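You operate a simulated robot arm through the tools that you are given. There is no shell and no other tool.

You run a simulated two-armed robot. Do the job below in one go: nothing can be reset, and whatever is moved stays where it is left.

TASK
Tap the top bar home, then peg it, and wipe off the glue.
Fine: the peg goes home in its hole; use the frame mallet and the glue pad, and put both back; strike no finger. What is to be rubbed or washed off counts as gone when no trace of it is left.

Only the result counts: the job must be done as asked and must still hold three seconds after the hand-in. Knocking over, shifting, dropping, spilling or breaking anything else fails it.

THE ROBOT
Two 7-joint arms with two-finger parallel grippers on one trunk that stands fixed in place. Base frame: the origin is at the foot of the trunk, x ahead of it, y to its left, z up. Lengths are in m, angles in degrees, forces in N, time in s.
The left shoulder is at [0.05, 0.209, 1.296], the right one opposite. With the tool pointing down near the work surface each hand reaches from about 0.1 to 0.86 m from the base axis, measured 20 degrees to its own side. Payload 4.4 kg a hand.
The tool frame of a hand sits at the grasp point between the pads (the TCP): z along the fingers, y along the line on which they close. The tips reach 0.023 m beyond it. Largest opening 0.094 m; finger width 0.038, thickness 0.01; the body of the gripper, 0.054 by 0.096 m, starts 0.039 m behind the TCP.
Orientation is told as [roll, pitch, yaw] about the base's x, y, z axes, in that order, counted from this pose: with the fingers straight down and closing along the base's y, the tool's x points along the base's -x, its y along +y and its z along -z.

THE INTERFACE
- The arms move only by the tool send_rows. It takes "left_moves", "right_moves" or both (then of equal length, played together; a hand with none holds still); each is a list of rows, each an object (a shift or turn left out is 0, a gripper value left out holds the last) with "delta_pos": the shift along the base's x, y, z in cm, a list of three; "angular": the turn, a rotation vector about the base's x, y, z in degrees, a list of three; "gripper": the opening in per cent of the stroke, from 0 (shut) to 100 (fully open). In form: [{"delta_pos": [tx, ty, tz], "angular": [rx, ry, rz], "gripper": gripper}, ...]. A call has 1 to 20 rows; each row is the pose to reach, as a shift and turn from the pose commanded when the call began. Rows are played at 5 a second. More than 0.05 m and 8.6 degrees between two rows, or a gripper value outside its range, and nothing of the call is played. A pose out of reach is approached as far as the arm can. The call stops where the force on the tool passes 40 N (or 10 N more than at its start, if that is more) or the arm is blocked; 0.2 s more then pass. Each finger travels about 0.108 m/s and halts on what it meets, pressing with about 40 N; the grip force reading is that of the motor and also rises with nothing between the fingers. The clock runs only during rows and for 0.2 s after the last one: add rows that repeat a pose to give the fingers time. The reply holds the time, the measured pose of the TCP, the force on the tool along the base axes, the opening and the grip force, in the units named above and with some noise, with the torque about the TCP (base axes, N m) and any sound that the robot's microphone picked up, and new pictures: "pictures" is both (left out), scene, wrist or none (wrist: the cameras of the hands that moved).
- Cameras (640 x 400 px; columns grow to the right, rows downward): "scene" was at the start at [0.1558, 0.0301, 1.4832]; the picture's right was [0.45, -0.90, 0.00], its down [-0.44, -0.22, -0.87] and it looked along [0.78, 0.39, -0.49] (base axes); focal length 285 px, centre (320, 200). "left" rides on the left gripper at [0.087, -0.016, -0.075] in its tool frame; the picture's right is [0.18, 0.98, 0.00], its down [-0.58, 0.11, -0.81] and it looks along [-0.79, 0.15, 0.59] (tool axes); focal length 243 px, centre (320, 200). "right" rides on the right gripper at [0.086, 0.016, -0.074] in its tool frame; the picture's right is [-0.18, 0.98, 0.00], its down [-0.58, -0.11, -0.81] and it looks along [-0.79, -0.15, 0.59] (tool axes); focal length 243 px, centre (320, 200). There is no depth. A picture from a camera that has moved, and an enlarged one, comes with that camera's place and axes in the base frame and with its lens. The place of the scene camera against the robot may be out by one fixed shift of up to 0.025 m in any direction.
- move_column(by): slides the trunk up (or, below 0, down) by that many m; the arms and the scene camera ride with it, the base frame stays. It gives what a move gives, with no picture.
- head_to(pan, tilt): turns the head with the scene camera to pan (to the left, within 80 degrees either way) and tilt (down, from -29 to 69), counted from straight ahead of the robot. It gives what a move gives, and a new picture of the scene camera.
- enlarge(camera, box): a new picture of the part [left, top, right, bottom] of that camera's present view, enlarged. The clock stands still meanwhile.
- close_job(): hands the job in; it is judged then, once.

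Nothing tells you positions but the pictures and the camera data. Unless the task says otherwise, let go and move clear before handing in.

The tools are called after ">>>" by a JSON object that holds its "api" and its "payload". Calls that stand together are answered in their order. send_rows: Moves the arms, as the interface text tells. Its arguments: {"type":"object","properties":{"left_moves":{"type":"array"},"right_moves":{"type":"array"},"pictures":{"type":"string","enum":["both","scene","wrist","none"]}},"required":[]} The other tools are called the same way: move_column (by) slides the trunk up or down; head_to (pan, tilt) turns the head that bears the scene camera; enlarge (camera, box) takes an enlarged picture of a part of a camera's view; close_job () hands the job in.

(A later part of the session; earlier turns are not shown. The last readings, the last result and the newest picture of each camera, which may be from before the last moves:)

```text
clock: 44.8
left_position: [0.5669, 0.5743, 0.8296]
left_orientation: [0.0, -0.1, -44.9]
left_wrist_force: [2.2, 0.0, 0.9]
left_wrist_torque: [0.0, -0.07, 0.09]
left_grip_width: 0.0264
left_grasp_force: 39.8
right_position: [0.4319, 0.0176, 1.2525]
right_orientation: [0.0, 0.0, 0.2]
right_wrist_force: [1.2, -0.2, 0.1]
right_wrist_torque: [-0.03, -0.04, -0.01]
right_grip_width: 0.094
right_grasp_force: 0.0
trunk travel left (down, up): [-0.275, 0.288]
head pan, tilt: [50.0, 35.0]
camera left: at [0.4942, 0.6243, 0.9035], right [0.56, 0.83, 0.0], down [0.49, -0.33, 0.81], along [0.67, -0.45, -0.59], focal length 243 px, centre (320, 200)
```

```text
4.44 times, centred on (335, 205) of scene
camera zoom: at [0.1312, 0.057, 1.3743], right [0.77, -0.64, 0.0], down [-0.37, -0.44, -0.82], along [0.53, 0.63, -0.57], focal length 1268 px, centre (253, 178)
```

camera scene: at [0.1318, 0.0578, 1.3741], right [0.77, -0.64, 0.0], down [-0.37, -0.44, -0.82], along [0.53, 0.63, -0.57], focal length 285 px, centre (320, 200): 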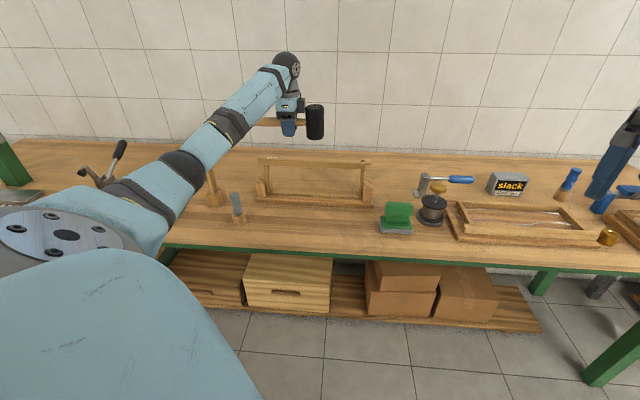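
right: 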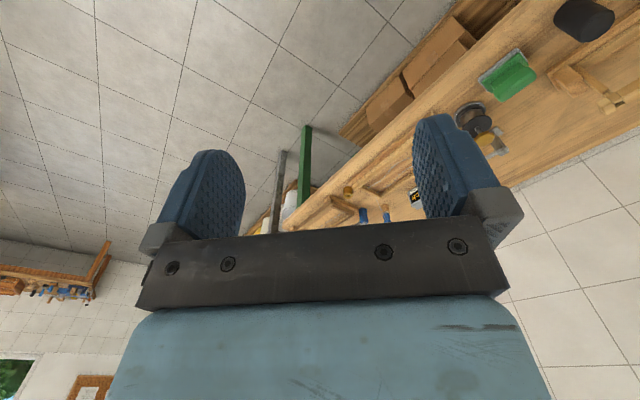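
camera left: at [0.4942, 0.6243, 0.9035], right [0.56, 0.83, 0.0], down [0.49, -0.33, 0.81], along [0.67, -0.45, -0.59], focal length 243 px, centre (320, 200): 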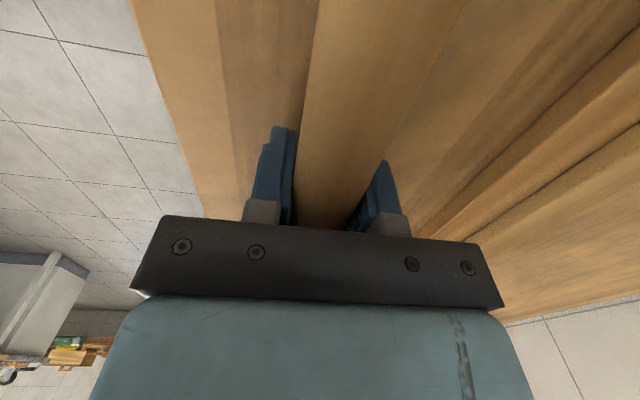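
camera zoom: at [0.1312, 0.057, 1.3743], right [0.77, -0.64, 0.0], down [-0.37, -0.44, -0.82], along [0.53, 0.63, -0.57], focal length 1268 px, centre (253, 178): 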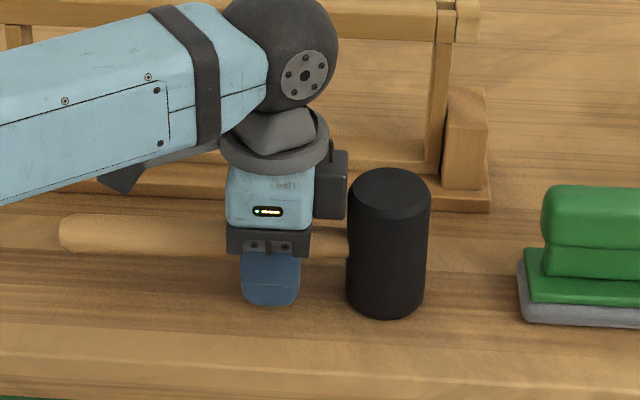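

The bench now carries the mallet and it stands upright. I open the fingers and watch that it stays put.

>>> {"api": "send_rows", "payload": {"left_moves": [{"gripper": 32}, {"gripper": 40}, {"gripper": 70}, {"gripper": 100}, {"gripper": 100}], "pictures": "both"}}

>>> {"api": "enlarge", "payload": {"camera": "scene", "box": [270, 160, 400, 250]}}

```text
clock: 46.0
left_position: [0.5666, 0.5742, 0.8288]
left_orientation: [0.0, 0.0, -44.9]
left_wrist_force: [0.2, 0.7, 0.6]
left_wrist_torque: [-0.03, 0.01, 0.03]
left_grip_width: 0.0941
left_grasp_force: 0.1
right_position: [0.4324, 0.0187, 1.2522]
right_orientation: [0.0, 0.0, 0.0]
right_wrist_force: [-0.3, 0.4, 0.4]
right_wrist_torque: [0.0, -0.02, -0.02]
right_grip_width: 0.0938
right_grasp_force: 0.1
trunk travel left (down, up): [-0.275, 0.288]
head pan, tilt: [50.0, 35.0]
camera scene: at [0.1312, 0.0572, 1.3742], right [0.77, -0.64, 0.0], down [-0.37, -0.44, -0.82], along [0.53, 0.63, -0.57], focal length 285 px, centre (320, 200)
camera left: at [0.494, 0.6243, 0.9029], right [0.56, 0.83, 0.0], down [0.49, -0.33, 0.81], along [0.67, -0.45, -0.59], focal length 243 px, centre (320, 200)
```

scene: 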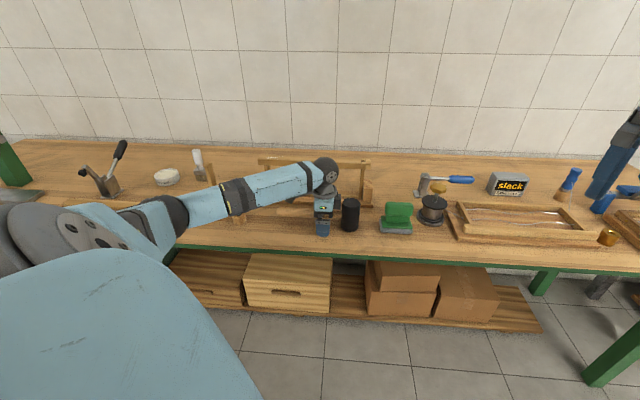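
left: 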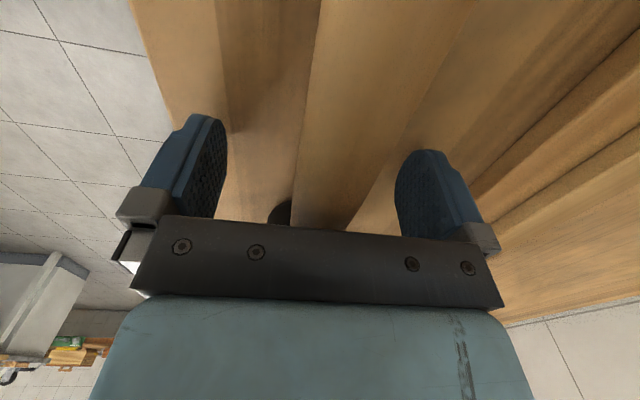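

```text
4.44 times, centred on (335, 205) of scene
camera zoom: at [0.1312, 0.0572, 1.3742], right [0.77, -0.64, 0.0], down [-0.37, -0.44, -0.82], along [0.53, 0.63, -0.57], focal length 1268 px, centre (253, 178)
```

zoom: 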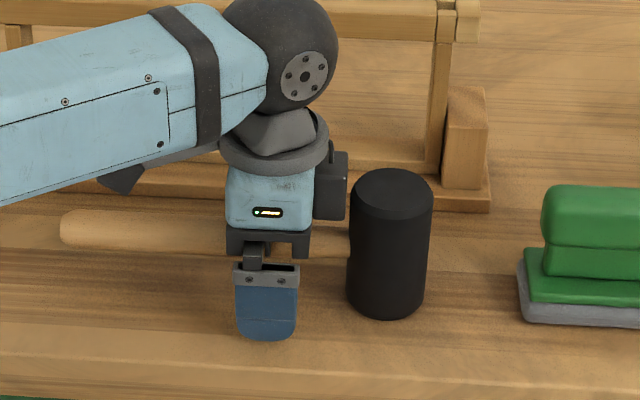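

The mallet stands free at its old place. I raise the hand straight up and move to look at the hole from close by.

>>> {"api": "send_rows", "payload": {"left_moves": [{"delta_pos": [0, 0, 2]}, {"delta_pos": [0, 0, 5]}, {"delta_pos": [0, 0, 9]}, {"delta_pos": [0, 0, 13]}, {"delta_pos": [0, 0, 17]}, {"delta_pos": [0, 0, 21]}, {"delta_pos": [0, 0, 25]}, {"delta_pos": [3, 3, 25]}, {"delta_pos": [6, 6, 25]}, {"delta_pos": [8.3, 8.6, 25]}, {"delta_pos": [8.3, 8.6, 25]}, {"delta_pos": [8.3, 8.6, 25]}], "pictures": "both"}}

>>> {"api": "enlarge", "payload": {"camera": "left", "box": [240, 60, 400, 210]}}

```text
clock: 48.6
left_position: [0.6504, 0.6617, 1.0786]
left_orientation: [0.0, 0.0, -44.8]
left_wrist_force: [-0.4, 0.1, 0.4]
left_wrist_torque: [0.01, 0.01, -0.02]
left_grip_width: 0.0941
left_grasp_force: 0.1
right_position: [0.4333, 0.0194, 1.253]
right_orientation: [0.0, -0.1, 0.0]
right_wrist_force: [-0.2, 0.7, -0.2]
right_wrist_torque: [-0.01, -0.03, 0.01]
right_grip_width: 0.094
right_grasp_force: 0.1
trunk travel left (down, up): [-0.275, 0.288]
head pan, tilt: [50.0, 35.0]
camera scene: at [0.1314, 0.0571, 1.3742], right [0.77, -0.64, 0.0], down [-0.37, -0.44, -0.82], along [0.53, 0.63, -0.57], focal length 285 px, centre (320, 200)
camera left: at [0.5788, 0.7104, 1.1527], right [0.56, 0.83, 0.0], down [0.49, -0.33, 0.81], along [0.67, -0.45, -0.59], focal length 243 px, centre (320, 200)
```

scene: 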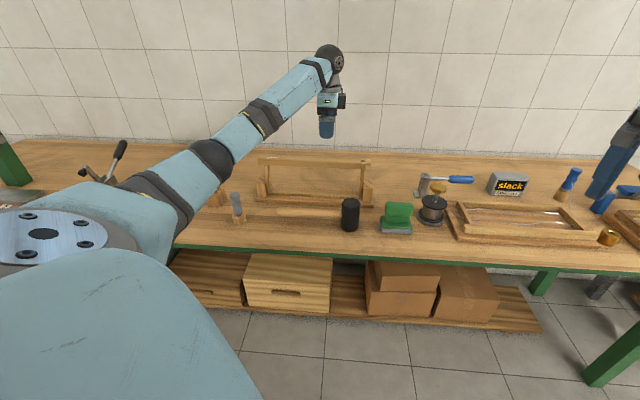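
left: 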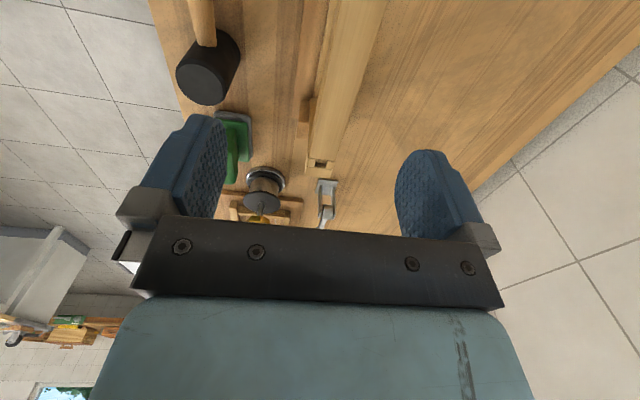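

```text
2.67 times, centred on (320, 135) of left
camera zoom: at [0.5788, 0.7104, 1.1527], right [0.56, 0.83, 0.0], down [0.49, -0.33, 0.81], along [0.67, -0.45, -0.59], focal length 647 px, centre (320, 373)
```

zoom: 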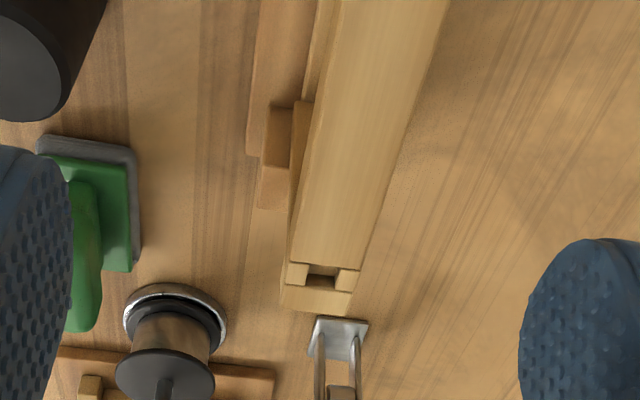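

>>> {"api": "enlarge", "payload": {"camera": "left", "box": [296, 145, 344, 175]}}

>>> {"api": "enlarge", "payload": {"camera": "left", "box": [160, 0, 280, 110]}}

```text
13.33 times, centred on (320, 160) of left
camera zoom: at [0.5788, 0.7104, 1.1527], right [0.56, 0.83, 0.0], down [0.49, -0.33, 0.81], along [0.67, -0.45, -0.59], focal length 3235 px, centre (320, 733)
```

zoom: 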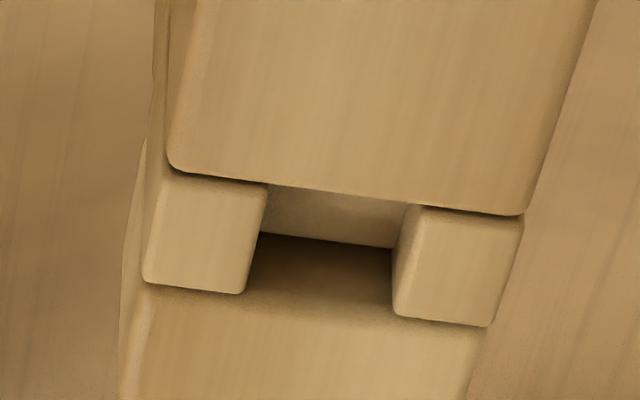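

```text
3.64 times, centred on (220, 55) of left
camera zoom: at [0.5788, 0.7104, 1.1527], right [0.56, 0.83, 0.0], down [0.49, -0.33, 0.81], along [0.67, -0.45, -0.59], focal length 882 px, centre (684, 727)
```

zoom: 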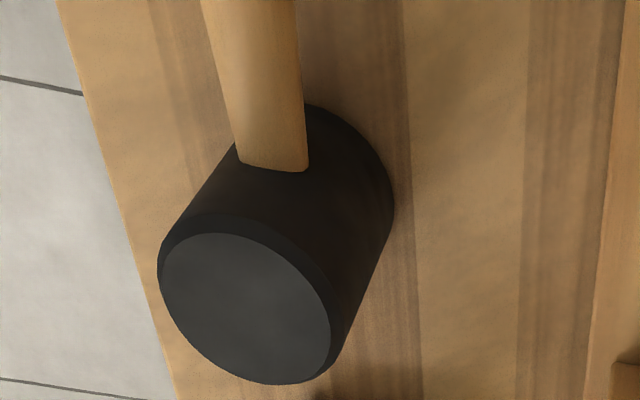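

The hole now shows a floor that I take for the tenon top not far below the surface. I move the hand further along the bar for a steeper look into it, which also tests the reach at the hole.

>>> {"api": "send_rows", "payload": {"left_moves": [{"delta_pos": [3.3, -2.3, 0.5]}, {"delta_pos": [6.6, -4.6, 0.5]}, {"delta_pos": [10, -7, 0.5]}, {"delta_pos": [10, -7, 0.5]}, {"delta_pos": [10, -7, 0.5]}], "pictures": "wrist"}}

>>> {"api": "enlarge", "payload": {"camera": "left", "box": [270, 15, 350, 90]}}

```text
clock: 49.8
left_position: [0.7508, 0.5904, 1.086]
left_orientation: [0.0, 0.0, -44.9]
left_wrist_force: [0.1, -0.4, -0.9]
left_wrist_torque: [0.02, 0.0, 0.0]
left_grip_width: 0.094
left_grasp_force: 0.1
right_position: [0.4324, 0.0173, 1.2535]
right_orientation: [-0.1, -0.1, 0.0]
right_wrist_force: [0.7, -0.6, -0.4]
right_wrist_torque: [0.0, 0.02, -0.02]
right_grip_width: 0.0942
right_grasp_force: 0.0
trunk travel left (down, up): [-0.275, 0.288]
head pan, tilt: [50.0, 35.0]
camera left: at [0.6783, 0.6392, 1.1592], right [0.56, 0.83, 0.0], down [0.49, -0.33, 0.81], along [0.67, -0.45, -0.59], focal length 243 px, centre (320, 200)
```

left: 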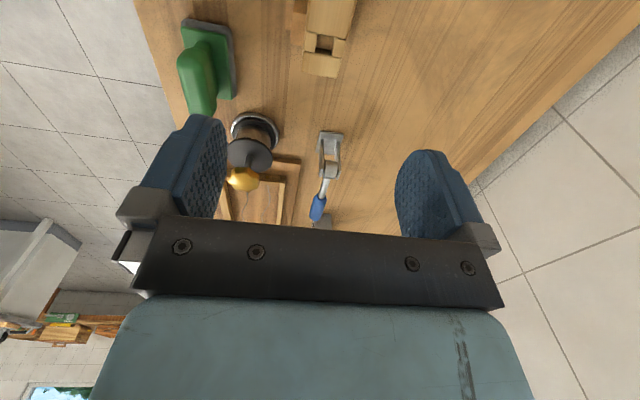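

```text
5.33 times, centred on (310, 52) of left
camera zoom: at [0.6783, 0.6392, 1.1592], right [0.56, 0.83, 0.0], down [0.49, -0.33, 0.81], along [0.67, -0.45, -0.59], focal length 1294 px, centre (373, 987)
```

zoom: 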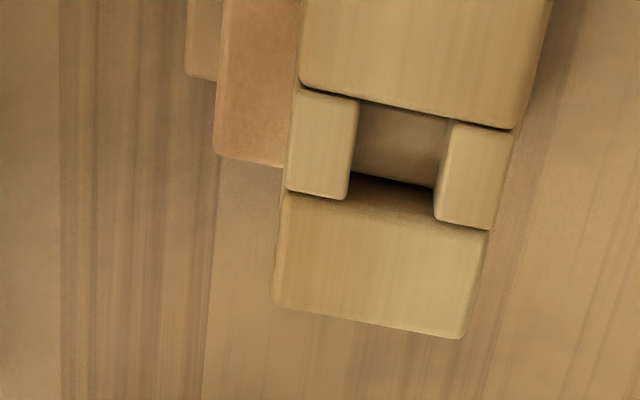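

Reach at the hole is fine, and the hole has a floor about 0.8 cm down. I now go to the grey peg at (0.379, 0.760) and stop above it to check alignment.

>>> {"api": "send_rows", "payload": {"left_moves": [{"delta_pos": [-4, 1.8, 0]}, {"delta_pos": [-8, 3.6, 0]}, {"delta_pos": [-12, 5.4, 0]}, {"delta_pos": [-16, 7.2, 0]}, {"delta_pos": [-20, 9, 0]}, {"delta_pos": [-24, 10.8, 0]}, {"delta_pos": [-28, 12.6, 0]}, {"delta_pos": [-32, 14.6, -1]}, {"delta_pos": [-35, 16, -3]}, {"delta_pos": [-37.2, 17, -6]}, {"delta_pos": [-37.2, 17, -8]}, {"delta_pos": [-37.2, 17, -8]}], "pictures": "both"}}

>>> {"api": "enlarge", "payload": {"camera": "left", "box": [220, 0, 420, 220]}}

```text
clock: 52.4
left_position: [0.3773, 0.7613, 1.0004]
left_orientation: [0.0, -0.1, -45.0]
left_wrist_force: [0.5, -0.5, -0.2]
left_wrist_torque: [0.04, -0.03, -0.01]
left_grip_width: 0.0942
left_grasp_force: 0.0
right_position: [0.4315, 0.0186, 1.2523]
right_orientation: [0.0, 0.0, -0.1]
right_wrist_force: [0.5, -0.1, 0.0]
right_wrist_torque: [-0.02, 0.01, -0.02]
right_grip_width: 0.0939
right_grasp_force: 0.0
trunk travel left (down, up): [-0.275, 0.288]
head pan, tilt: [50.0, 35.0]
camera scene: at [0.131, 0.057, 1.3743], right [0.77, -0.64, 0.0], down [-0.37, -0.44, -0.82], along [0.53, 0.63, -0.57], focal length 285 px, centre (320, 200)
camera left: at [0.3052, 0.8106, 1.0763], right [0.56, 0.83, 0.0], down [0.49, -0.33, 0.81], along [0.67, -0.45, -0.59], focal length 243 px, centre (320, 200)
```

scene: 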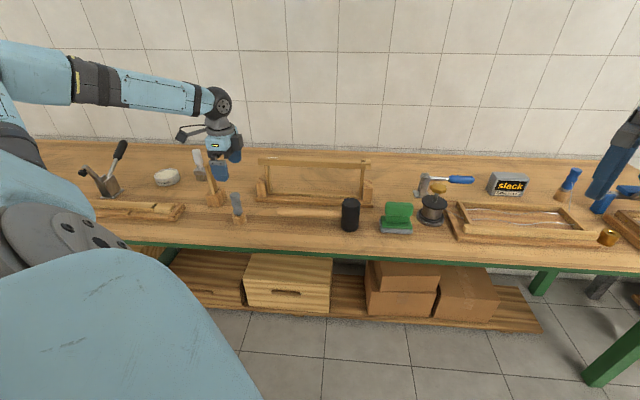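
left: 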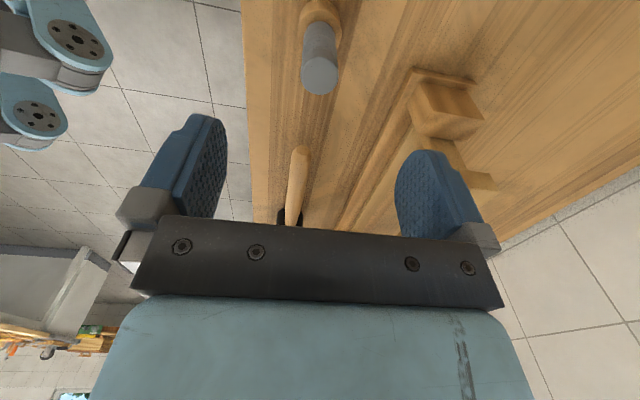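

```text
1.82 times, centred on (320, 110) of left
camera zoom: at [0.3052, 0.8106, 1.0763], right [0.56, 0.83, 0.0], down [0.49, -0.33, 0.81], along [0.67, -0.45, -0.59], focal length 441 px, centre (320, 364)
```

zoom: 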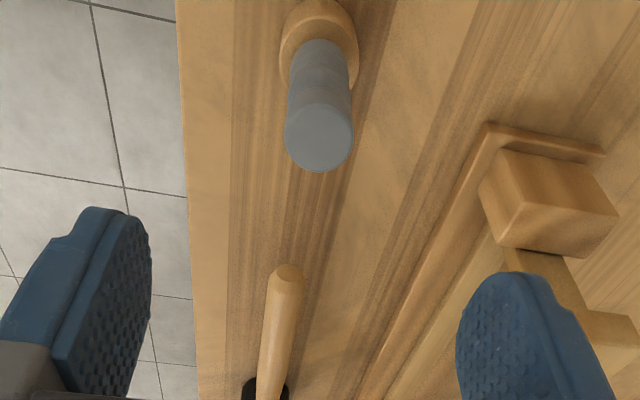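

The peg lines up with the gripper centre. I descend over its grip with open fingers and stop to look before closing.

>>> {"api": "send_rows", "payload": {"left_moves": [{"delta_pos": [0.1, -0.1, -3]}, {"delta_pos": [0.1, -0.1, -6]}, {"delta_pos": [0.1, -0.1, -9]}, {"delta_pos": [0.1, -0.1, -11.5]}, {"delta_pos": [0.1, -0.1, -13.6]}, {"delta_pos": [0.1, -0.1, -13.6]}], "pictures": "both"}}

>>> {"api": "enlarge", "payload": {"camera": "scene", "box": [180, 130, 300, 230]}}

```text
clock: 53.8
left_position: [0.3788, 0.7588, 0.8659]
left_orientation: [0.0, -0.1, -45.0]
left_wrist_force: [-0.3, -0.4, 0.9]
left_wrist_torque: [0.01, 0.0, -0.02]
left_grip_width: 0.0941
left_grasp_force: 0.0
right_position: [0.433, 0.0187, 1.2529]
right_orientation: [0.1, 0.1, 0.0]
right_wrist_force: [0.3, -0.4, -0.8]
right_wrist_torque: [0.01, -0.03, 0.01]
right_grip_width: 0.0942
right_grasp_force: 0.0
trunk travel left (down, up): [-0.275, 0.288]
head pan, tilt: [50.0, 35.0]
camera scene: at [0.131, 0.0568, 1.3743], right [0.77, -0.64, 0.0], down [-0.37, -0.44, -0.82], along [0.53, 0.63, -0.57], focal length 285 px, centre (320, 200)
camera left: at [0.3063, 0.8085, 0.9401], right [0.56, 0.83, 0.0], down [0.49, -0.33, 0.81], along [0.67, -0.45, -0.59], focal length 243 px, centre (320, 200)
```

scene: 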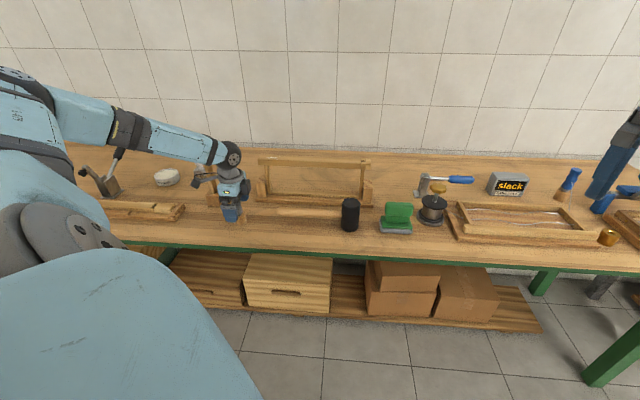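
left: 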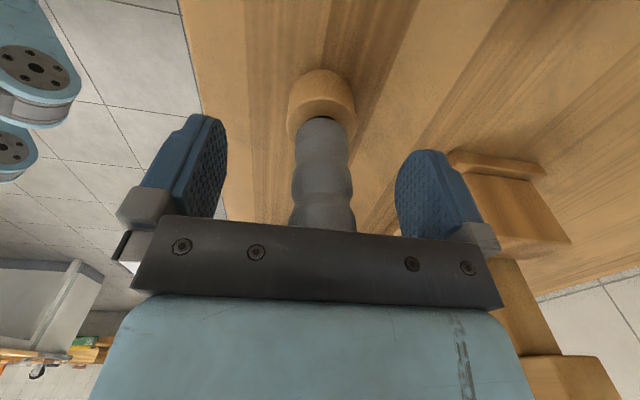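

```text
4.00 times, centred on (240, 180) of scene
camera zoom: at [0.131, 0.0568, 1.3743], right [0.77, -0.64, 0.0], down [-0.37, -0.44, -0.82], along [0.53, 0.63, -0.57], focal length 1142 px, centre (640, 280)
```

zoom: 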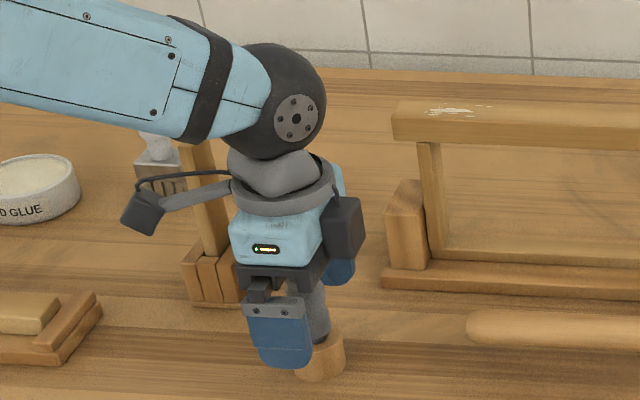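

The peg's grip stands centred between the fingers. I close on it.

>>> {"api": "send_rows", "payload": {"left_moves": [{"gripper": 0}, {"gripper": 0}, {"gripper": 0}, {"gripper": 0}], "pictures": "none"}}

>>> {"api": "send_rows", "payload": {"left_moves": [{"delta_pos": [0, 0, 0.8]}, {"delta_pos": [0, 0, 1.6]}, {"delta_pos": [0, 0, 2.4]}, {"delta_pos": [0, 0, 3.2]}, {"delta_pos": [0, 0, 3.2]}], "pictures": "both"}}

>>> {"api": "enlarge", "payload": {"camera": "scene", "box": [180, 130, 300, 230]}}

>>> {"api": "enlarge", "payload": {"camera": "left", "box": [260, 30, 400, 230]}}

```text
clock: 54.8
left_position: [0.3783, 0.7597, 0.8651]
left_orientation: [0.0, 0.1, -44.9]
left_wrist_force: [-0.2, -1.0, 0.3]
left_wrist_torque: [-0.03, -0.02, 0.04]
left_grip_width: 0.0262
left_grasp_force: 40.0
right_position: [0.4327, 0.018, 1.2526]
right_orientation: [0.1, 0.0, 0.0]
right_wrist_force: [-1.0, 0.1, -0.5]
right_wrist_torque: [0.0, 0.01, 0.02]
right_grip_width: 0.0941
right_grasp_force: 0.0
trunk travel left (down, up): [-0.275, 0.288]
head pan, tilt: [50.0, 35.0]
```

```text
clock: 56.0
left_position: [0.3791, 0.7591, 0.8993]
left_orientation: [0.0, 0.0, -44.9]
left_wrist_force: [-0.2, 0.0, -0.6]
left_wrist_torque: [0.02, 0.01, 0.05]
left_grip_width: 0.0262
left_grasp_force: 40.2
right_position: [0.4326, 0.0201, 1.2525]
right_orientation: [0.0, 0.1, 0.0]
right_wrist_force: [0.0, -1.0, -0.5]
right_wrist_torque: [0.05, 0.0, -0.03]
right_grip_width: 0.0941
right_grasp_force: 0.1
trunk travel left (down, up): [-0.275, 0.288]
head pan, tilt: [50.0, 35.0]
camera scene: at [0.1313, 0.0574, 1.3742], right [0.77, -0.64, 0.0], down [-0.37, -0.44, -0.82], along [0.53, 0.63, -0.57], focal length 285 px, centre (320, 200)
camera left: at [0.3066, 0.8093, 0.973], right [0.56, 0.83, 0.0], down [0.49, -0.33, 0.81], along [0.67, -0.45, -0.59], focal length 243 px, centre (320, 200)
```

scene: 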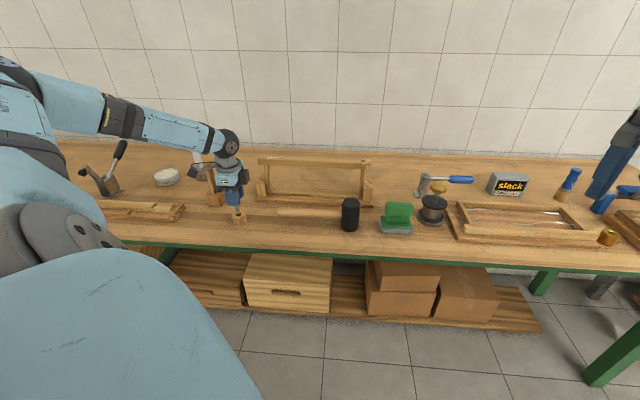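
left: 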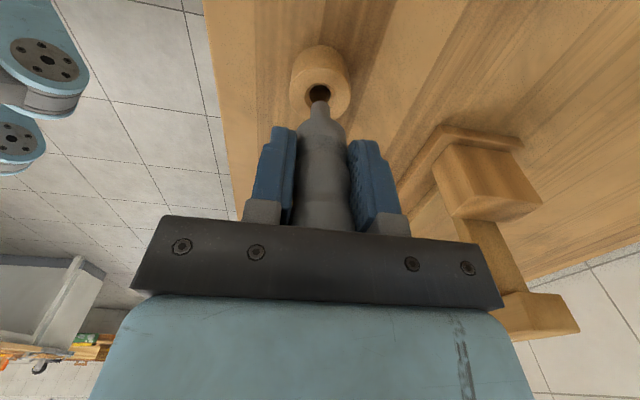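

```text
4.00 times, centred on (240, 180) of scene
camera zoom: at [0.1313, 0.0574, 1.3742], right [0.77, -0.64, 0.0], down [-0.37, -0.44, -0.82], along [0.53, 0.63, -0.57], focal length 1142 px, centre (640, 280)
```

zoom: 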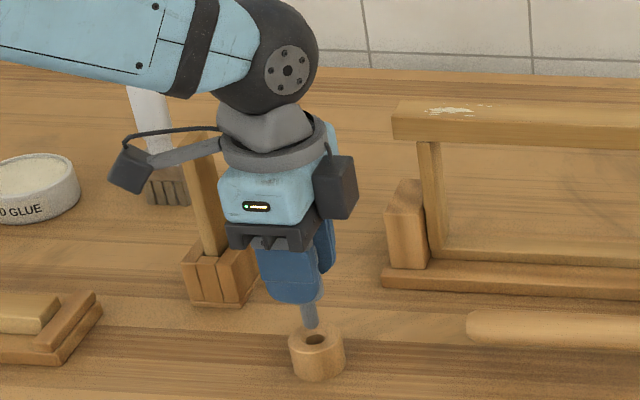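

```text
2.00 times, centred on (330, 130) of left
camera zoom: at [0.3066, 0.8093, 0.973], right [0.56, 0.83, 0.0], down [0.49, -0.33, 0.81], along [0.67, -0.45, -0.59], focal length 485 px, centre (300, 340)
```

zoom: 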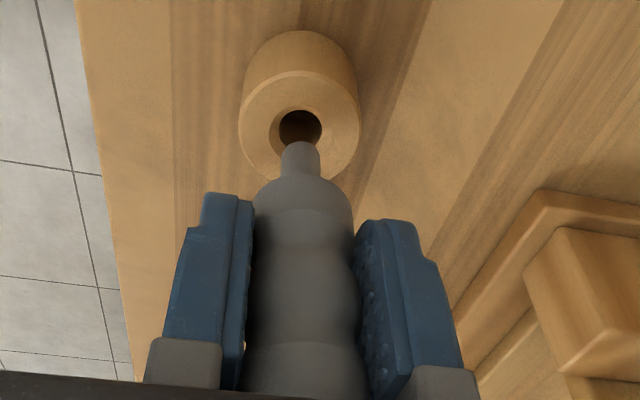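

It is indeed a peg with a round shank about 1.1–1.2 cm thick, fitting the slot in the bar. I lift it fully out to see its length.

>>> {"api": "send_rows", "payload": {"left_moves": [{"delta_pos": [0, 0, 2]}, {"delta_pos": [0, 0, 4]}, {"delta_pos": [0, 0, 7]}, {"delta_pos": [0, 0, 10]}, {"delta_pos": [0, 0, 12]}, {"delta_pos": [0, 0, 12]}], "pictures": "none"}}

>>> {"api": "enlarge", "payload": {"camera": "left", "box": [260, 30, 400, 230]}}

>>> {"api": "enlarge", "payload": {"camera": "scene", "box": [190, 110, 290, 230]}}

```text
clock: 57.4
left_position: [0.3769, 0.7589, 1.0192]
left_orientation: [0.1, 0.0, -44.9]
left_wrist_force: [-0.9, 0.1, 0.6]
left_wrist_torque: [0.0, 0.02, 0.02]
left_grip_width: 0.0262
left_grasp_force: 39.6
right_position: [0.4325, 0.0178, 1.2528]
right_orientation: [0.0, 0.1, 0.1]
right_wrist_force: [-0.6, -0.8, -0.4]
right_wrist_torque: [-0.02, 0.0, 0.04]
right_grip_width: 0.0942
right_grasp_force: 0.1
trunk travel left (down, up): [-0.275, 0.288]
head pan, tilt: [50.0, 35.0]
```

```text
2.00 times, centred on (330, 130) of left
camera zoom: at [0.3047, 0.8095, 1.0931], right [0.56, 0.83, 0.0], down [0.49, -0.33, 0.81], along [0.67, -0.45, -0.59], focal length 485 px, centre (300, 340)
```

zoom: 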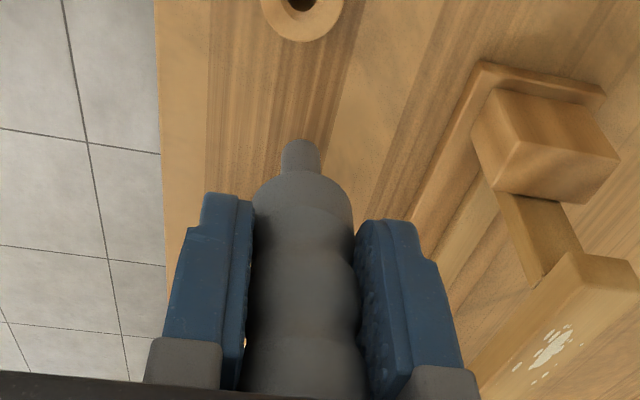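

```text
3.33 times, centred on (240, 170) of scene
camera zoom: at [0.1313, 0.0574, 1.3742], right [0.77, -0.64, 0.0], down [-0.37, -0.44, -0.82], along [0.53, 0.63, -0.57], focal length 951 px, centre (587, 300)
```

zoom: 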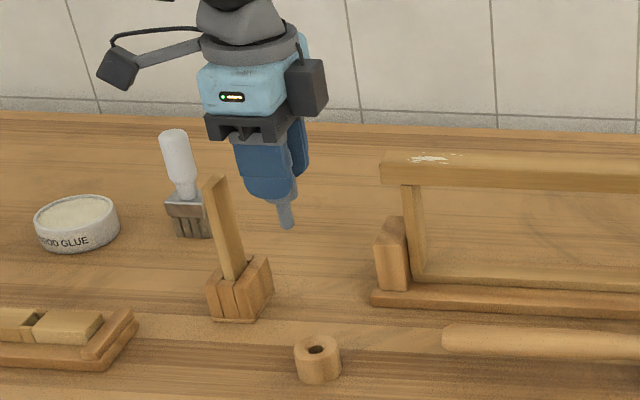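

The peg has a short shank (tip about 6.8 cm below the TCP) and the hole now triangulates to (0.746, 0.5965) with the bar top at z about 0.952. I carry the peg over and hover above the hole.

>>> {"api": "send_rows", "payload": {"left_moves": [{"delta_pos": [0, 0, 4]}, {"delta_pos": [0, 0, 7]}, {"delta_pos": [4.1, -1.8, 7]}, {"delta_pos": [8.2, -3.6, 7]}, {"delta_pos": [12.3, -5.4, 7]}, {"delta_pos": [16.4, -7.2, 7]}, {"delta_pos": [20.5, -9, 7]}, {"delta_pos": [24.6, -10.8, 7]}, {"delta_pos": [28.7, -12.6, 7]}, {"delta_pos": [32.8, -14.4, 7]}, {"delta_pos": [36.8, -16.2, 7]}, {"delta_pos": [36.8, -16.2, 3.5]}, {"delta_pos": [36.8, -16.2, 3.5]}, {"delta_pos": [36.8, -16.2, 3.5]}], "pictures": "none"}}

>>> {"api": "enlarge", "payload": {"camera": "left", "box": [260, 30, 400, 130]}}

>>> {"api": "enlarge", "payload": {"camera": "scene", "box": [330, 90, 410, 180]}}

```text
clock: 60.4
left_position: [0.746, 0.5973, 1.0542]
left_orientation: [0.0, 0.0, -44.9]
left_wrist_force: [-0.1, -1.5, -0.7]
left_wrist_torque: [-0.05, 0.02, 0.01]
left_grip_width: 0.0262
left_grasp_force: 40.2
right_position: [0.4327, 0.0195, 1.2535]
right_orientation: [0.0, 0.0, 0.0]
right_wrist_force: [0.1, 0.7, -0.9]
right_wrist_torque: [-0.03, 0.01, 0.01]
right_grip_width: 0.0941
right_grasp_force: 0.1
trunk travel left (down, up): [-0.275, 0.288]
head pan, tilt: [50.0, 35.0]
```

```text
4.00 times, centred on (330, 80) of left
camera zoom: at [0.6745, 0.6479, 1.1282], right [0.56, 0.83, 0.0], down [0.49, -0.33, 0.81], along [0.67, -0.45, -0.59], focal length 970 px, centre (280, 680)
```

zoom: 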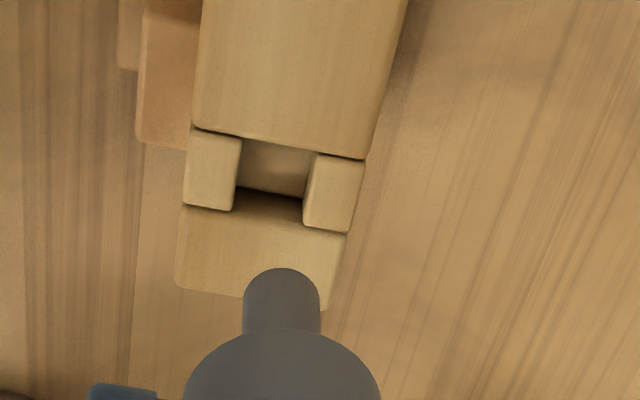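

```text
4.44 times, centred on (370, 135) of scene
camera zoom: at [0.1313, 0.0579, 1.3742], right [0.77, -0.64, 0.0], down [-0.37, -0.44, -0.82], along [0.53, 0.63, -0.57], focal length 1268 px, centre (98, 489)
```

zoom: 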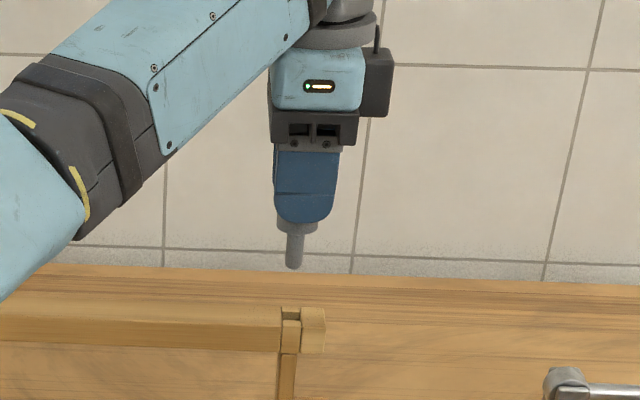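

The peg tip sits close to right over the hole; the wrist view says it should shift about 1.7 mm toward the robot. I take high zooms from both cameras to refine.

>>> {"api": "enlarge", "payload": {"camera": "scene", "box": [350, 138, 382, 172]}}

>>> {"api": "enlarge", "payload": {"camera": "left", "box": [295, 60, 343, 108]}}

```text
11.76 times, centred on (366, 155) of scene
camera zoom: at [0.1313, 0.0579, 1.3742], right [0.77, -0.64, 0.0], down [-0.37, -0.44, -0.82], along [0.53, 0.63, -0.57], focal length 3357 px, centre (-221, 729)
```

zoom: 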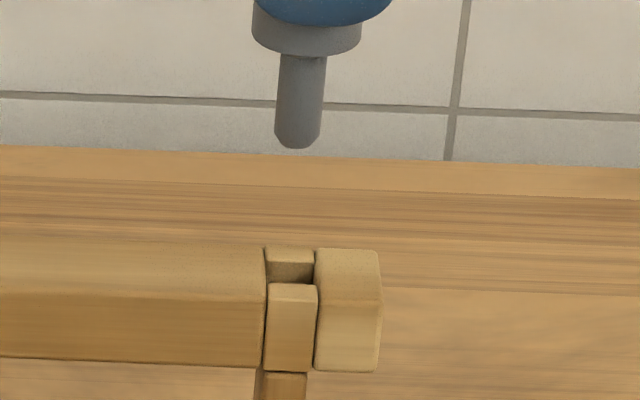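

```text
8.33 times, centred on (319, 84) of left
camera zoom: at [0.6745, 0.6479, 1.1282], right [0.56, 0.83, 0.0], down [0.49, -0.33, 0.81], along [0.67, -0.45, -0.59], focal length 2022 px, centre (328, 1167)
```

zoom: 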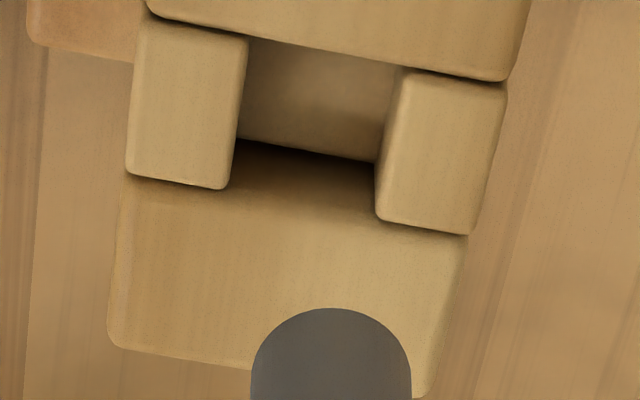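

Refined: the tip must move about 1.4 mm toward the robot and 0.8 mm right along the bar. I apply that and lower to just above the bar, then re-check.

>>> {"api": "send_rows", "payload": {"left_moves": [{"delta_pos": [-0.04, -0.15, -1]}, {"delta_pos": [-0.04, -0.15, -2]}, {"delta_pos": [-0.04, -0.15, -2.6]}, {"delta_pos": [-0.04, -0.15, -2.6]}, {"delta_pos": [-0.04, -0.15, -2.6]}], "pictures": "none"}}

>>> {"api": "enlarge", "payload": {"camera": "scene", "box": [350, 138, 382, 172]}}

>>> {"api": "enlarge", "payload": {"camera": "left", "box": [295, 70, 343, 118]}}

```text
clock: 61.6
left_position: [0.7467, 0.5963, 1.0279]
left_orientation: [0.0, 0.0, -44.8]
left_wrist_force: [-0.2, 0.1, 0.9]
left_wrist_torque: [-0.03, 0.0, 0.02]
left_grip_width: 0.0263
left_grasp_force: 40.0
right_position: [0.4324, 0.0189, 1.2533]
right_orientation: [0.0, -0.1, 0.0]
right_wrist_force: [-0.4, -0.4, -0.1]
right_wrist_torque: [-0.03, 0.01, 0.0]
right_grip_width: 0.0939
right_grasp_force: 0.0
trunk travel left (down, up): [-0.275, 0.288]
head pan, tilt: [50.0, 35.0]
```

```text
11.76 times, centred on (366, 155) of scene
camera zoom: at [0.1312, 0.0571, 1.3742], right [0.77, -0.64, 0.0], down [-0.37, -0.44, -0.82], along [0.53, 0.63, -0.57], focal length 3357 px, centre (-221, 729)
```

zoom: 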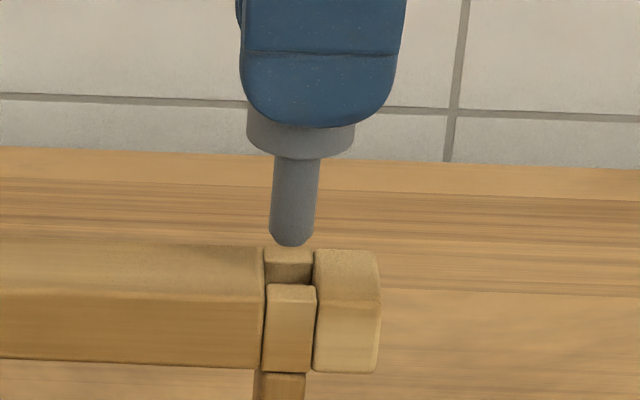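

```text
8.33 times, centred on (319, 94) of left
camera zoom: at [0.6742, 0.6459, 1.1021], right [0.56, 0.83, 0.0], down [0.49, -0.33, 0.81], along [0.67, -0.45, -0.59], focal length 2022 px, centre (328, 1083)
```

zoom: 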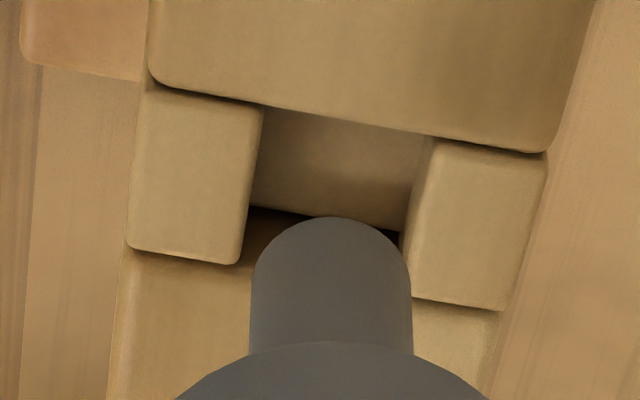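

Alignment is now within about half a millimetre both ways. I nudge 0.3 mm and lower the peg slowly, watching the force.

>>> {"api": "send_rows", "payload": {"left_moves": [{"delta_pos": [0.02, 0.02, -0.3]}, {"delta_pos": [0.02, 0.02, -0.6]}, {"delta_pos": [0.02, 0.02, -0.9]}, {"delta_pos": [0.02, 0.02, -1.2]}, {"delta_pos": [0.02, 0.02, -1.2]}], "pictures": "none"}}

>>> {"api": "enlarge", "payload": {"camera": "scene", "box": [350, 138, 382, 172]}}

>>> {"api": "enlarge", "payload": {"camera": "left", "box": [295, 80, 343, 128]}}

```text
clock: 62.8
left_position: [0.7443, 0.5956, 1.0179]
left_orientation: [0.1, 0.0, -44.9]
left_wrist_force: [-0.7, -1.2, 6.6]
left_wrist_torque: [-0.12, 0.07, 0.01]
left_grip_width: 0.0264
left_grasp_force: 40.1
right_position: [0.4319, 0.0179, 1.2533]
right_orientation: [0.0, 0.0, 0.0]
right_wrist_force: [0.3, 0.7, -0.4]
right_wrist_torque: [-0.01, 0.02, -0.03]
right_grip_width: 0.0939
right_grasp_force: 0.1
trunk travel left (down, up): [-0.275, 0.288]
head pan, tilt: [50.0, 35.0]
```

```text
11.76 times, centred on (366, 155) of scene
camera zoom: at [0.1304, 0.0565, 1.3745], right [0.77, -0.64, 0.0], down [-0.37, -0.44, -0.82], along [0.53, 0.63, -0.57], focal length 3357 px, centre (-221, 729)
```

zoom: 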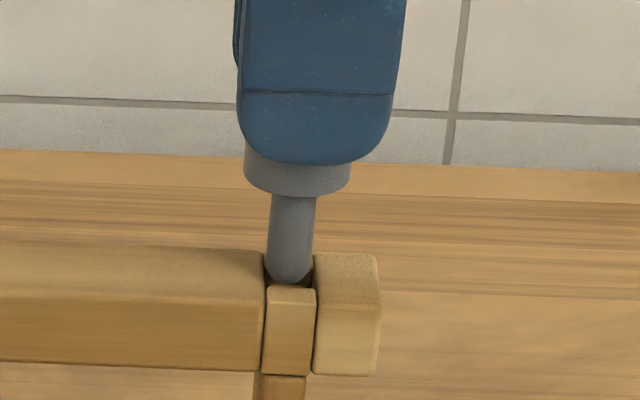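

```text
8.33 times, centred on (319, 104) of left
camera zoom: at [0.6737, 0.6457, 1.0922], right [0.56, 0.83, 0.0], down [0.49, -0.33, 0.81], along [0.67, -0.45, -0.59], focal length 2022 px, centre (328, 1000)
```

zoom: 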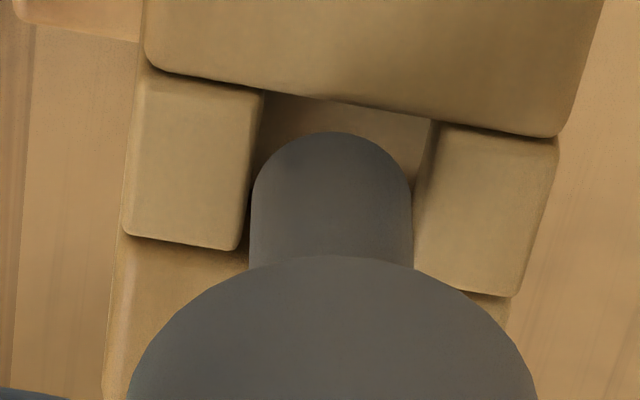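

The peg touches at the front lip; in the wrist view it should go about 0.7 mm further from the robot. I ease up slightly, shift, and lower again.

>>> {"api": "send_rows", "payload": {"left_moves": [{"delta_pos": [0, 0, 0.3]}, {"delta_pos": [0.05, 0.05, 0.3]}, {"delta_pos": [0.05, 0.05, 0]}, {"delta_pos": [0.05, 0.05, -0.2]}, {"delta_pos": [0.05, 0.05, -0.2]}], "pictures": "none"}}

>>> {"api": "enlarge", "payload": {"camera": "scene", "box": [350, 138, 382, 172]}}

>>> {"api": "enlarge", "payload": {"camera": "left", "box": [295, 80, 343, 128]}}

```text
clock: 64.0
left_position: [0.7478, 0.597, 1.0118]
left_orientation: [0.0, 0.1, -44.9]
left_wrist_force: [0.8, -1.0, -0.3]
left_wrist_torque: [-0.05, -0.07, 0.03]
left_grip_width: 0.0261
left_grasp_force: 40.1
right_position: [0.4329, 0.0186, 1.2528]
right_orientation: [0.0, 0.0, -0.1]
right_wrist_force: [0.6, 1.3, 0.3]
right_wrist_torque: [-0.02, 0.0, 0.03]
right_grip_width: 0.094
right_grasp_force: 0.0
trunk travel left (down, up): [-0.275, 0.288]
head pan, tilt: [50.0, 35.0]
```

```text
11.76 times, centred on (366, 155) of scene
camera zoom: at [0.1321, 0.0577, 1.3739], right [0.77, -0.64, 0.0], down [-0.37, -0.44, -0.82], along [0.53, 0.63, -0.57], focal length 3357 px, centre (-221, 729)
```

zoom: 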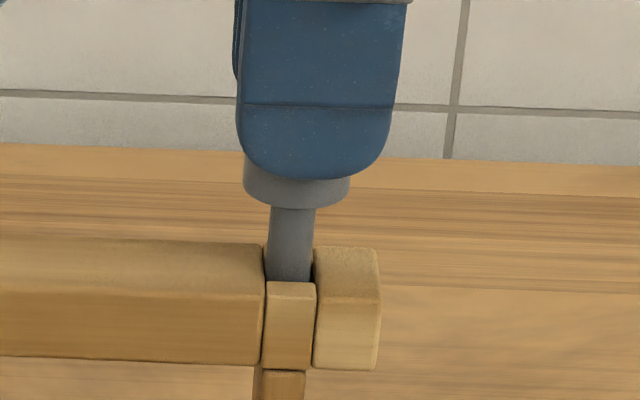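

```text
8.33 times, centred on (319, 104) of left
camera zoom: at [0.6753, 0.6464, 1.0865], right [0.56, 0.83, 0.0], down [0.49, -0.33, 0.81], along [0.66, -0.45, -0.59], focal length 2022 px, centre (328, 1000)
```

zoom: 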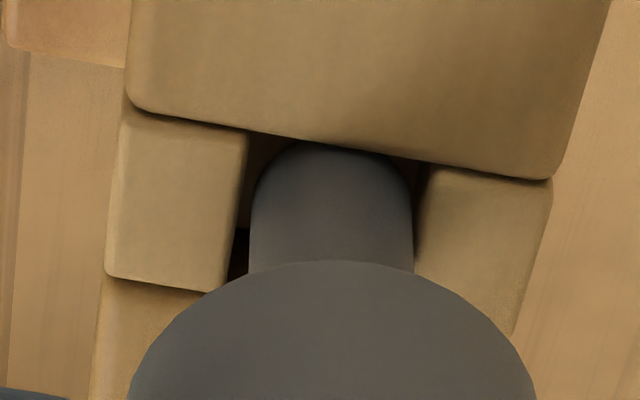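

The tip has entered the hole with no force. I push on down gently.

>>> {"api": "send_rows", "payload": {"left_moves": [{"delta_pos": [0, 0, -0.25]}, {"delta_pos": [0, 0, -0.5]}, {"delta_pos": [0, 0, -0.75]}, {"delta_pos": [0, 0, -1]}, {"delta_pos": [0, 0, -1]}], "pictures": "none"}}

>>> {"api": "enlarge", "payload": {"camera": "scene", "box": [350, 138, 382, 172]}}

>>> {"api": "enlarge", "payload": {"camera": "left", "box": [295, 80, 343, 128]}}

```text
clock: 65.2
left_position: [0.7471, 0.5973, 1.0035]
left_orientation: [0.0, 0.0, -44.8]
left_wrist_force: [0.5, 0.1, -0.4]
left_wrist_torque: [0.01, 0.01, 0.0]
left_grip_width: 0.0262
left_grasp_force: 40.0
right_position: [0.4328, 0.0195, 1.2525]
right_orientation: [-0.1, 0.0, 0.0]
right_wrist_force: [0.2, 0.7, 1.2]
right_wrist_torque: [0.0, 0.02, -0.02]
right_grip_width: 0.0943
right_grasp_force: 0.2
trunk travel left (down, up): [-0.275, 0.288]
head pan, tilt: [50.0, 35.0]
```

```text
11.76 times, centred on (366, 155) of scene
camera zoom: at [0.1311, 0.0571, 1.3742], right [0.77, -0.64, 0.0], down [-0.37, -0.44, -0.82], along [0.53, 0.63, -0.57], focal length 3357 px, centre (-221, 729)
```

zoom: 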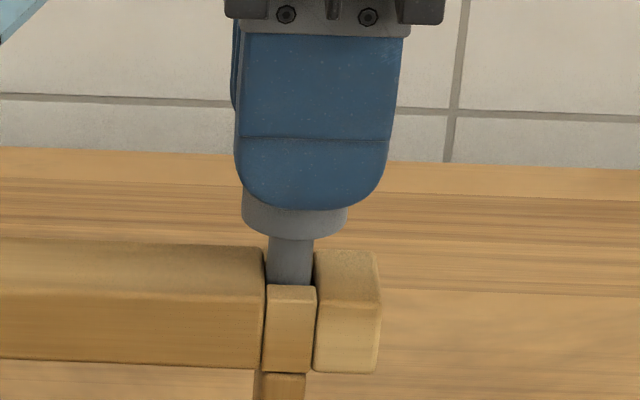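

```text
8.33 times, centred on (319, 104) of left
camera zoom: at [0.675, 0.6463, 1.0786], right [0.56, 0.83, 0.0], down [0.49, -0.33, 0.81], along [0.67, -0.45, -0.59], focal length 2022 px, centre (328, 1000)
```

zoom: 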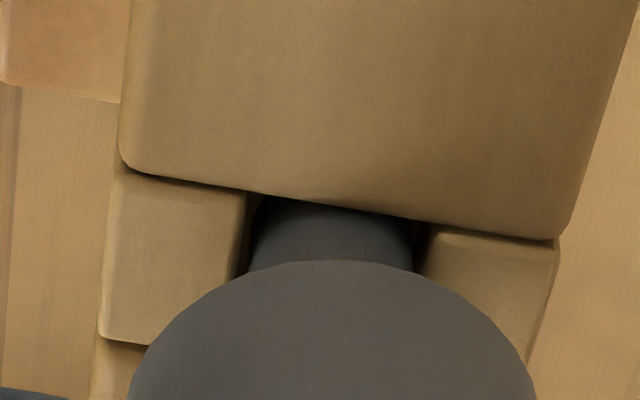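

The peg is 1.6 cm in without resistance. I keep pushing down until it seats.

>>> {"api": "send_rows", "payload": {"left_moves": [{"delta_pos": [0, 0, -0.25]}, {"delta_pos": [0, 0, -0.5]}, {"delta_pos": [0, 0, -0.75]}, {"delta_pos": [0, 0, -1]}, {"delta_pos": [0, 0, -1]}], "pictures": "none"}}

>>> {"api": "enlarge", "payload": {"camera": "scene", "box": [350, 138, 382, 172]}}

```text
clock: 66.4
left_position: [0.746, 0.5965, 1.0002]
left_orientation: [0.5, -0.2, -44.9]
left_wrist_force: [16.1, 11.7, 30.6]
left_wrist_torque: [0.73, -0.93, -0.03]
left_grip_width: 0.0261
left_grasp_force: 39.8
right_position: [0.4305, 0.0171, 1.256]
right_orientation: [0.0, -0.1, 0.0]
right_wrist_force: [0.8, -0.1, 0.0]
right_wrist_torque: [-0.02, -0.02, -0.01]
right_grip_width: 0.0938
right_grasp_force: 0.0
trunk travel left (down, up): [-0.275, 0.288]
head pan, tilt: [50.0, 35.0]
```

```text
11.76 times, centred on (366, 155) of scene
camera zoom: at [0.1288, 0.0551, 1.375], right [0.77, -0.64, 0.0], down [-0.37, -0.44, -0.82], along [0.53, 0.63, -0.57], focal length 3357 px, centre (-221, 729)
```

zoom: 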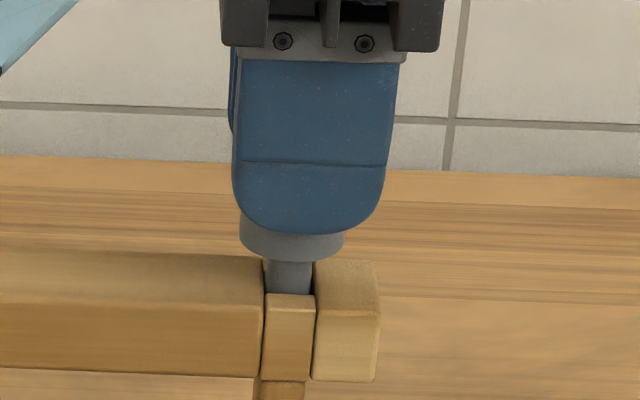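

It meets firm resistance about 2 cm deep, with some side force. I ease the push a bit to relax and see where it rests.

>>> {"api": "send_rows", "payload": {"left_moves": [{"delta_pos": [0.05, 0.05, 0.3]}, {"delta_pos": [0.08, 0.08, 0.6]}, {"delta_pos": [0.08, 0.08, 0.6]}], "pictures": "none"}}

>>> {"api": "enlarge", "payload": {"camera": "scene", "box": [350, 138, 382, 172]}}

>>> {"api": "enlarge", "payload": {"camera": "left", "box": [285, 80, 353, 148]}}

```text
clock: 67.2
left_position: [0.7473, 0.5967, 1.0002]
left_orientation: [0.0, 0.0, -44.9]
left_wrist_force: [7.9, 4.2, 13.6]
left_wrist_torque: [0.26, -0.51, -0.02]
left_grip_width: 0.0263
left_grasp_force: 40.0
right_position: [0.4322, 0.0174, 1.253]
right_orientation: [0.1, 0.0, 0.0]
right_wrist_force: [-0.1, 0.6, -0.5]
right_wrist_torque: [-0.01, -0.01, -0.02]
right_grip_width: 0.094
right_grasp_force: 0.0
trunk travel left (down, up): [-0.275, 0.288]
head pan, tilt: [50.0, 35.0]
```

```text
11.76 times, centred on (366, 155) of scene
camera zoom: at [0.1304, 0.0562, 1.3742], right [0.77, -0.64, 0.0], down [-0.37, -0.44, -0.82], along [0.53, 0.63, -0.57], focal length 3357 px, centre (-221, 729)
```

zoom: 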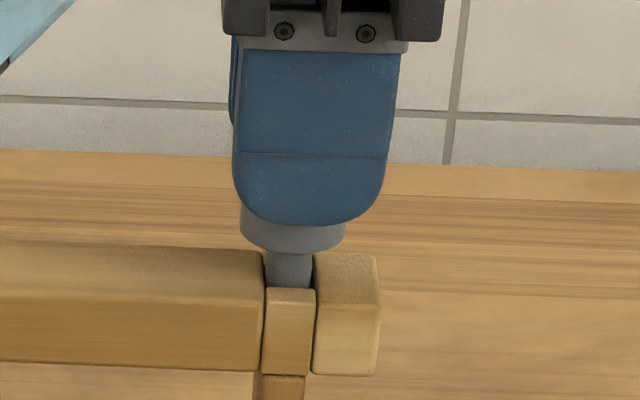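

```text
5.88 times, centred on (319, 114) of left
camera zoom: at [0.6748, 0.646, 1.075], right [0.56, 0.83, 0.0], down [0.49, -0.33, 0.81], along [0.67, -0.45, -0.59], focal length 1427 px, centre (326, 706)
```

zoom: 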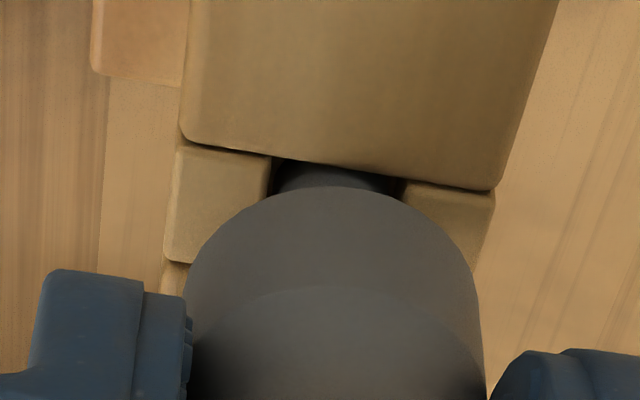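

It bottoms firmly at TCP z 1.000 with a side push away from the robot, as if the tip sits on a lip. I ease up a little and try again slightly further along that direction.

>>> {"api": "send_rows", "payload": {"left_moves": [{"delta_pos": [0, 0, 0.4]}, {"delta_pos": [0.06, 0.06, 0.4]}, {"delta_pos": [0.06, 0.06, 0.1]}, {"delta_pos": [0.06, 0.06, -0.2]}, {"delta_pos": [0.06, 0.06, -0.2]}], "pictures": "none"}}

```text
clock: 68.4
left_position: [0.7474, 0.5969, 1.0008]
left_orientation: [0.3, 0.1, -44.9]
left_wrist_force: [-4.2, -6.8, 6.9]
left_wrist_torque: [-0.54, 0.36, 0.03]
left_grip_width: 0.0263
left_grasp_force: 40.0
right_position: [0.4303, 0.0171, 1.2553]
right_orientation: [0.1, -0.1, 0.0]
right_wrist_force: [0.1, 0.0, 0.5]
right_wrist_torque: [-0.01, 0.01, 0.02]
right_grip_width: 0.0941
right_grasp_force: 0.0
trunk travel left (down, up): [-0.275, 0.288]
head pan, tilt: [50.0, 35.0]
```

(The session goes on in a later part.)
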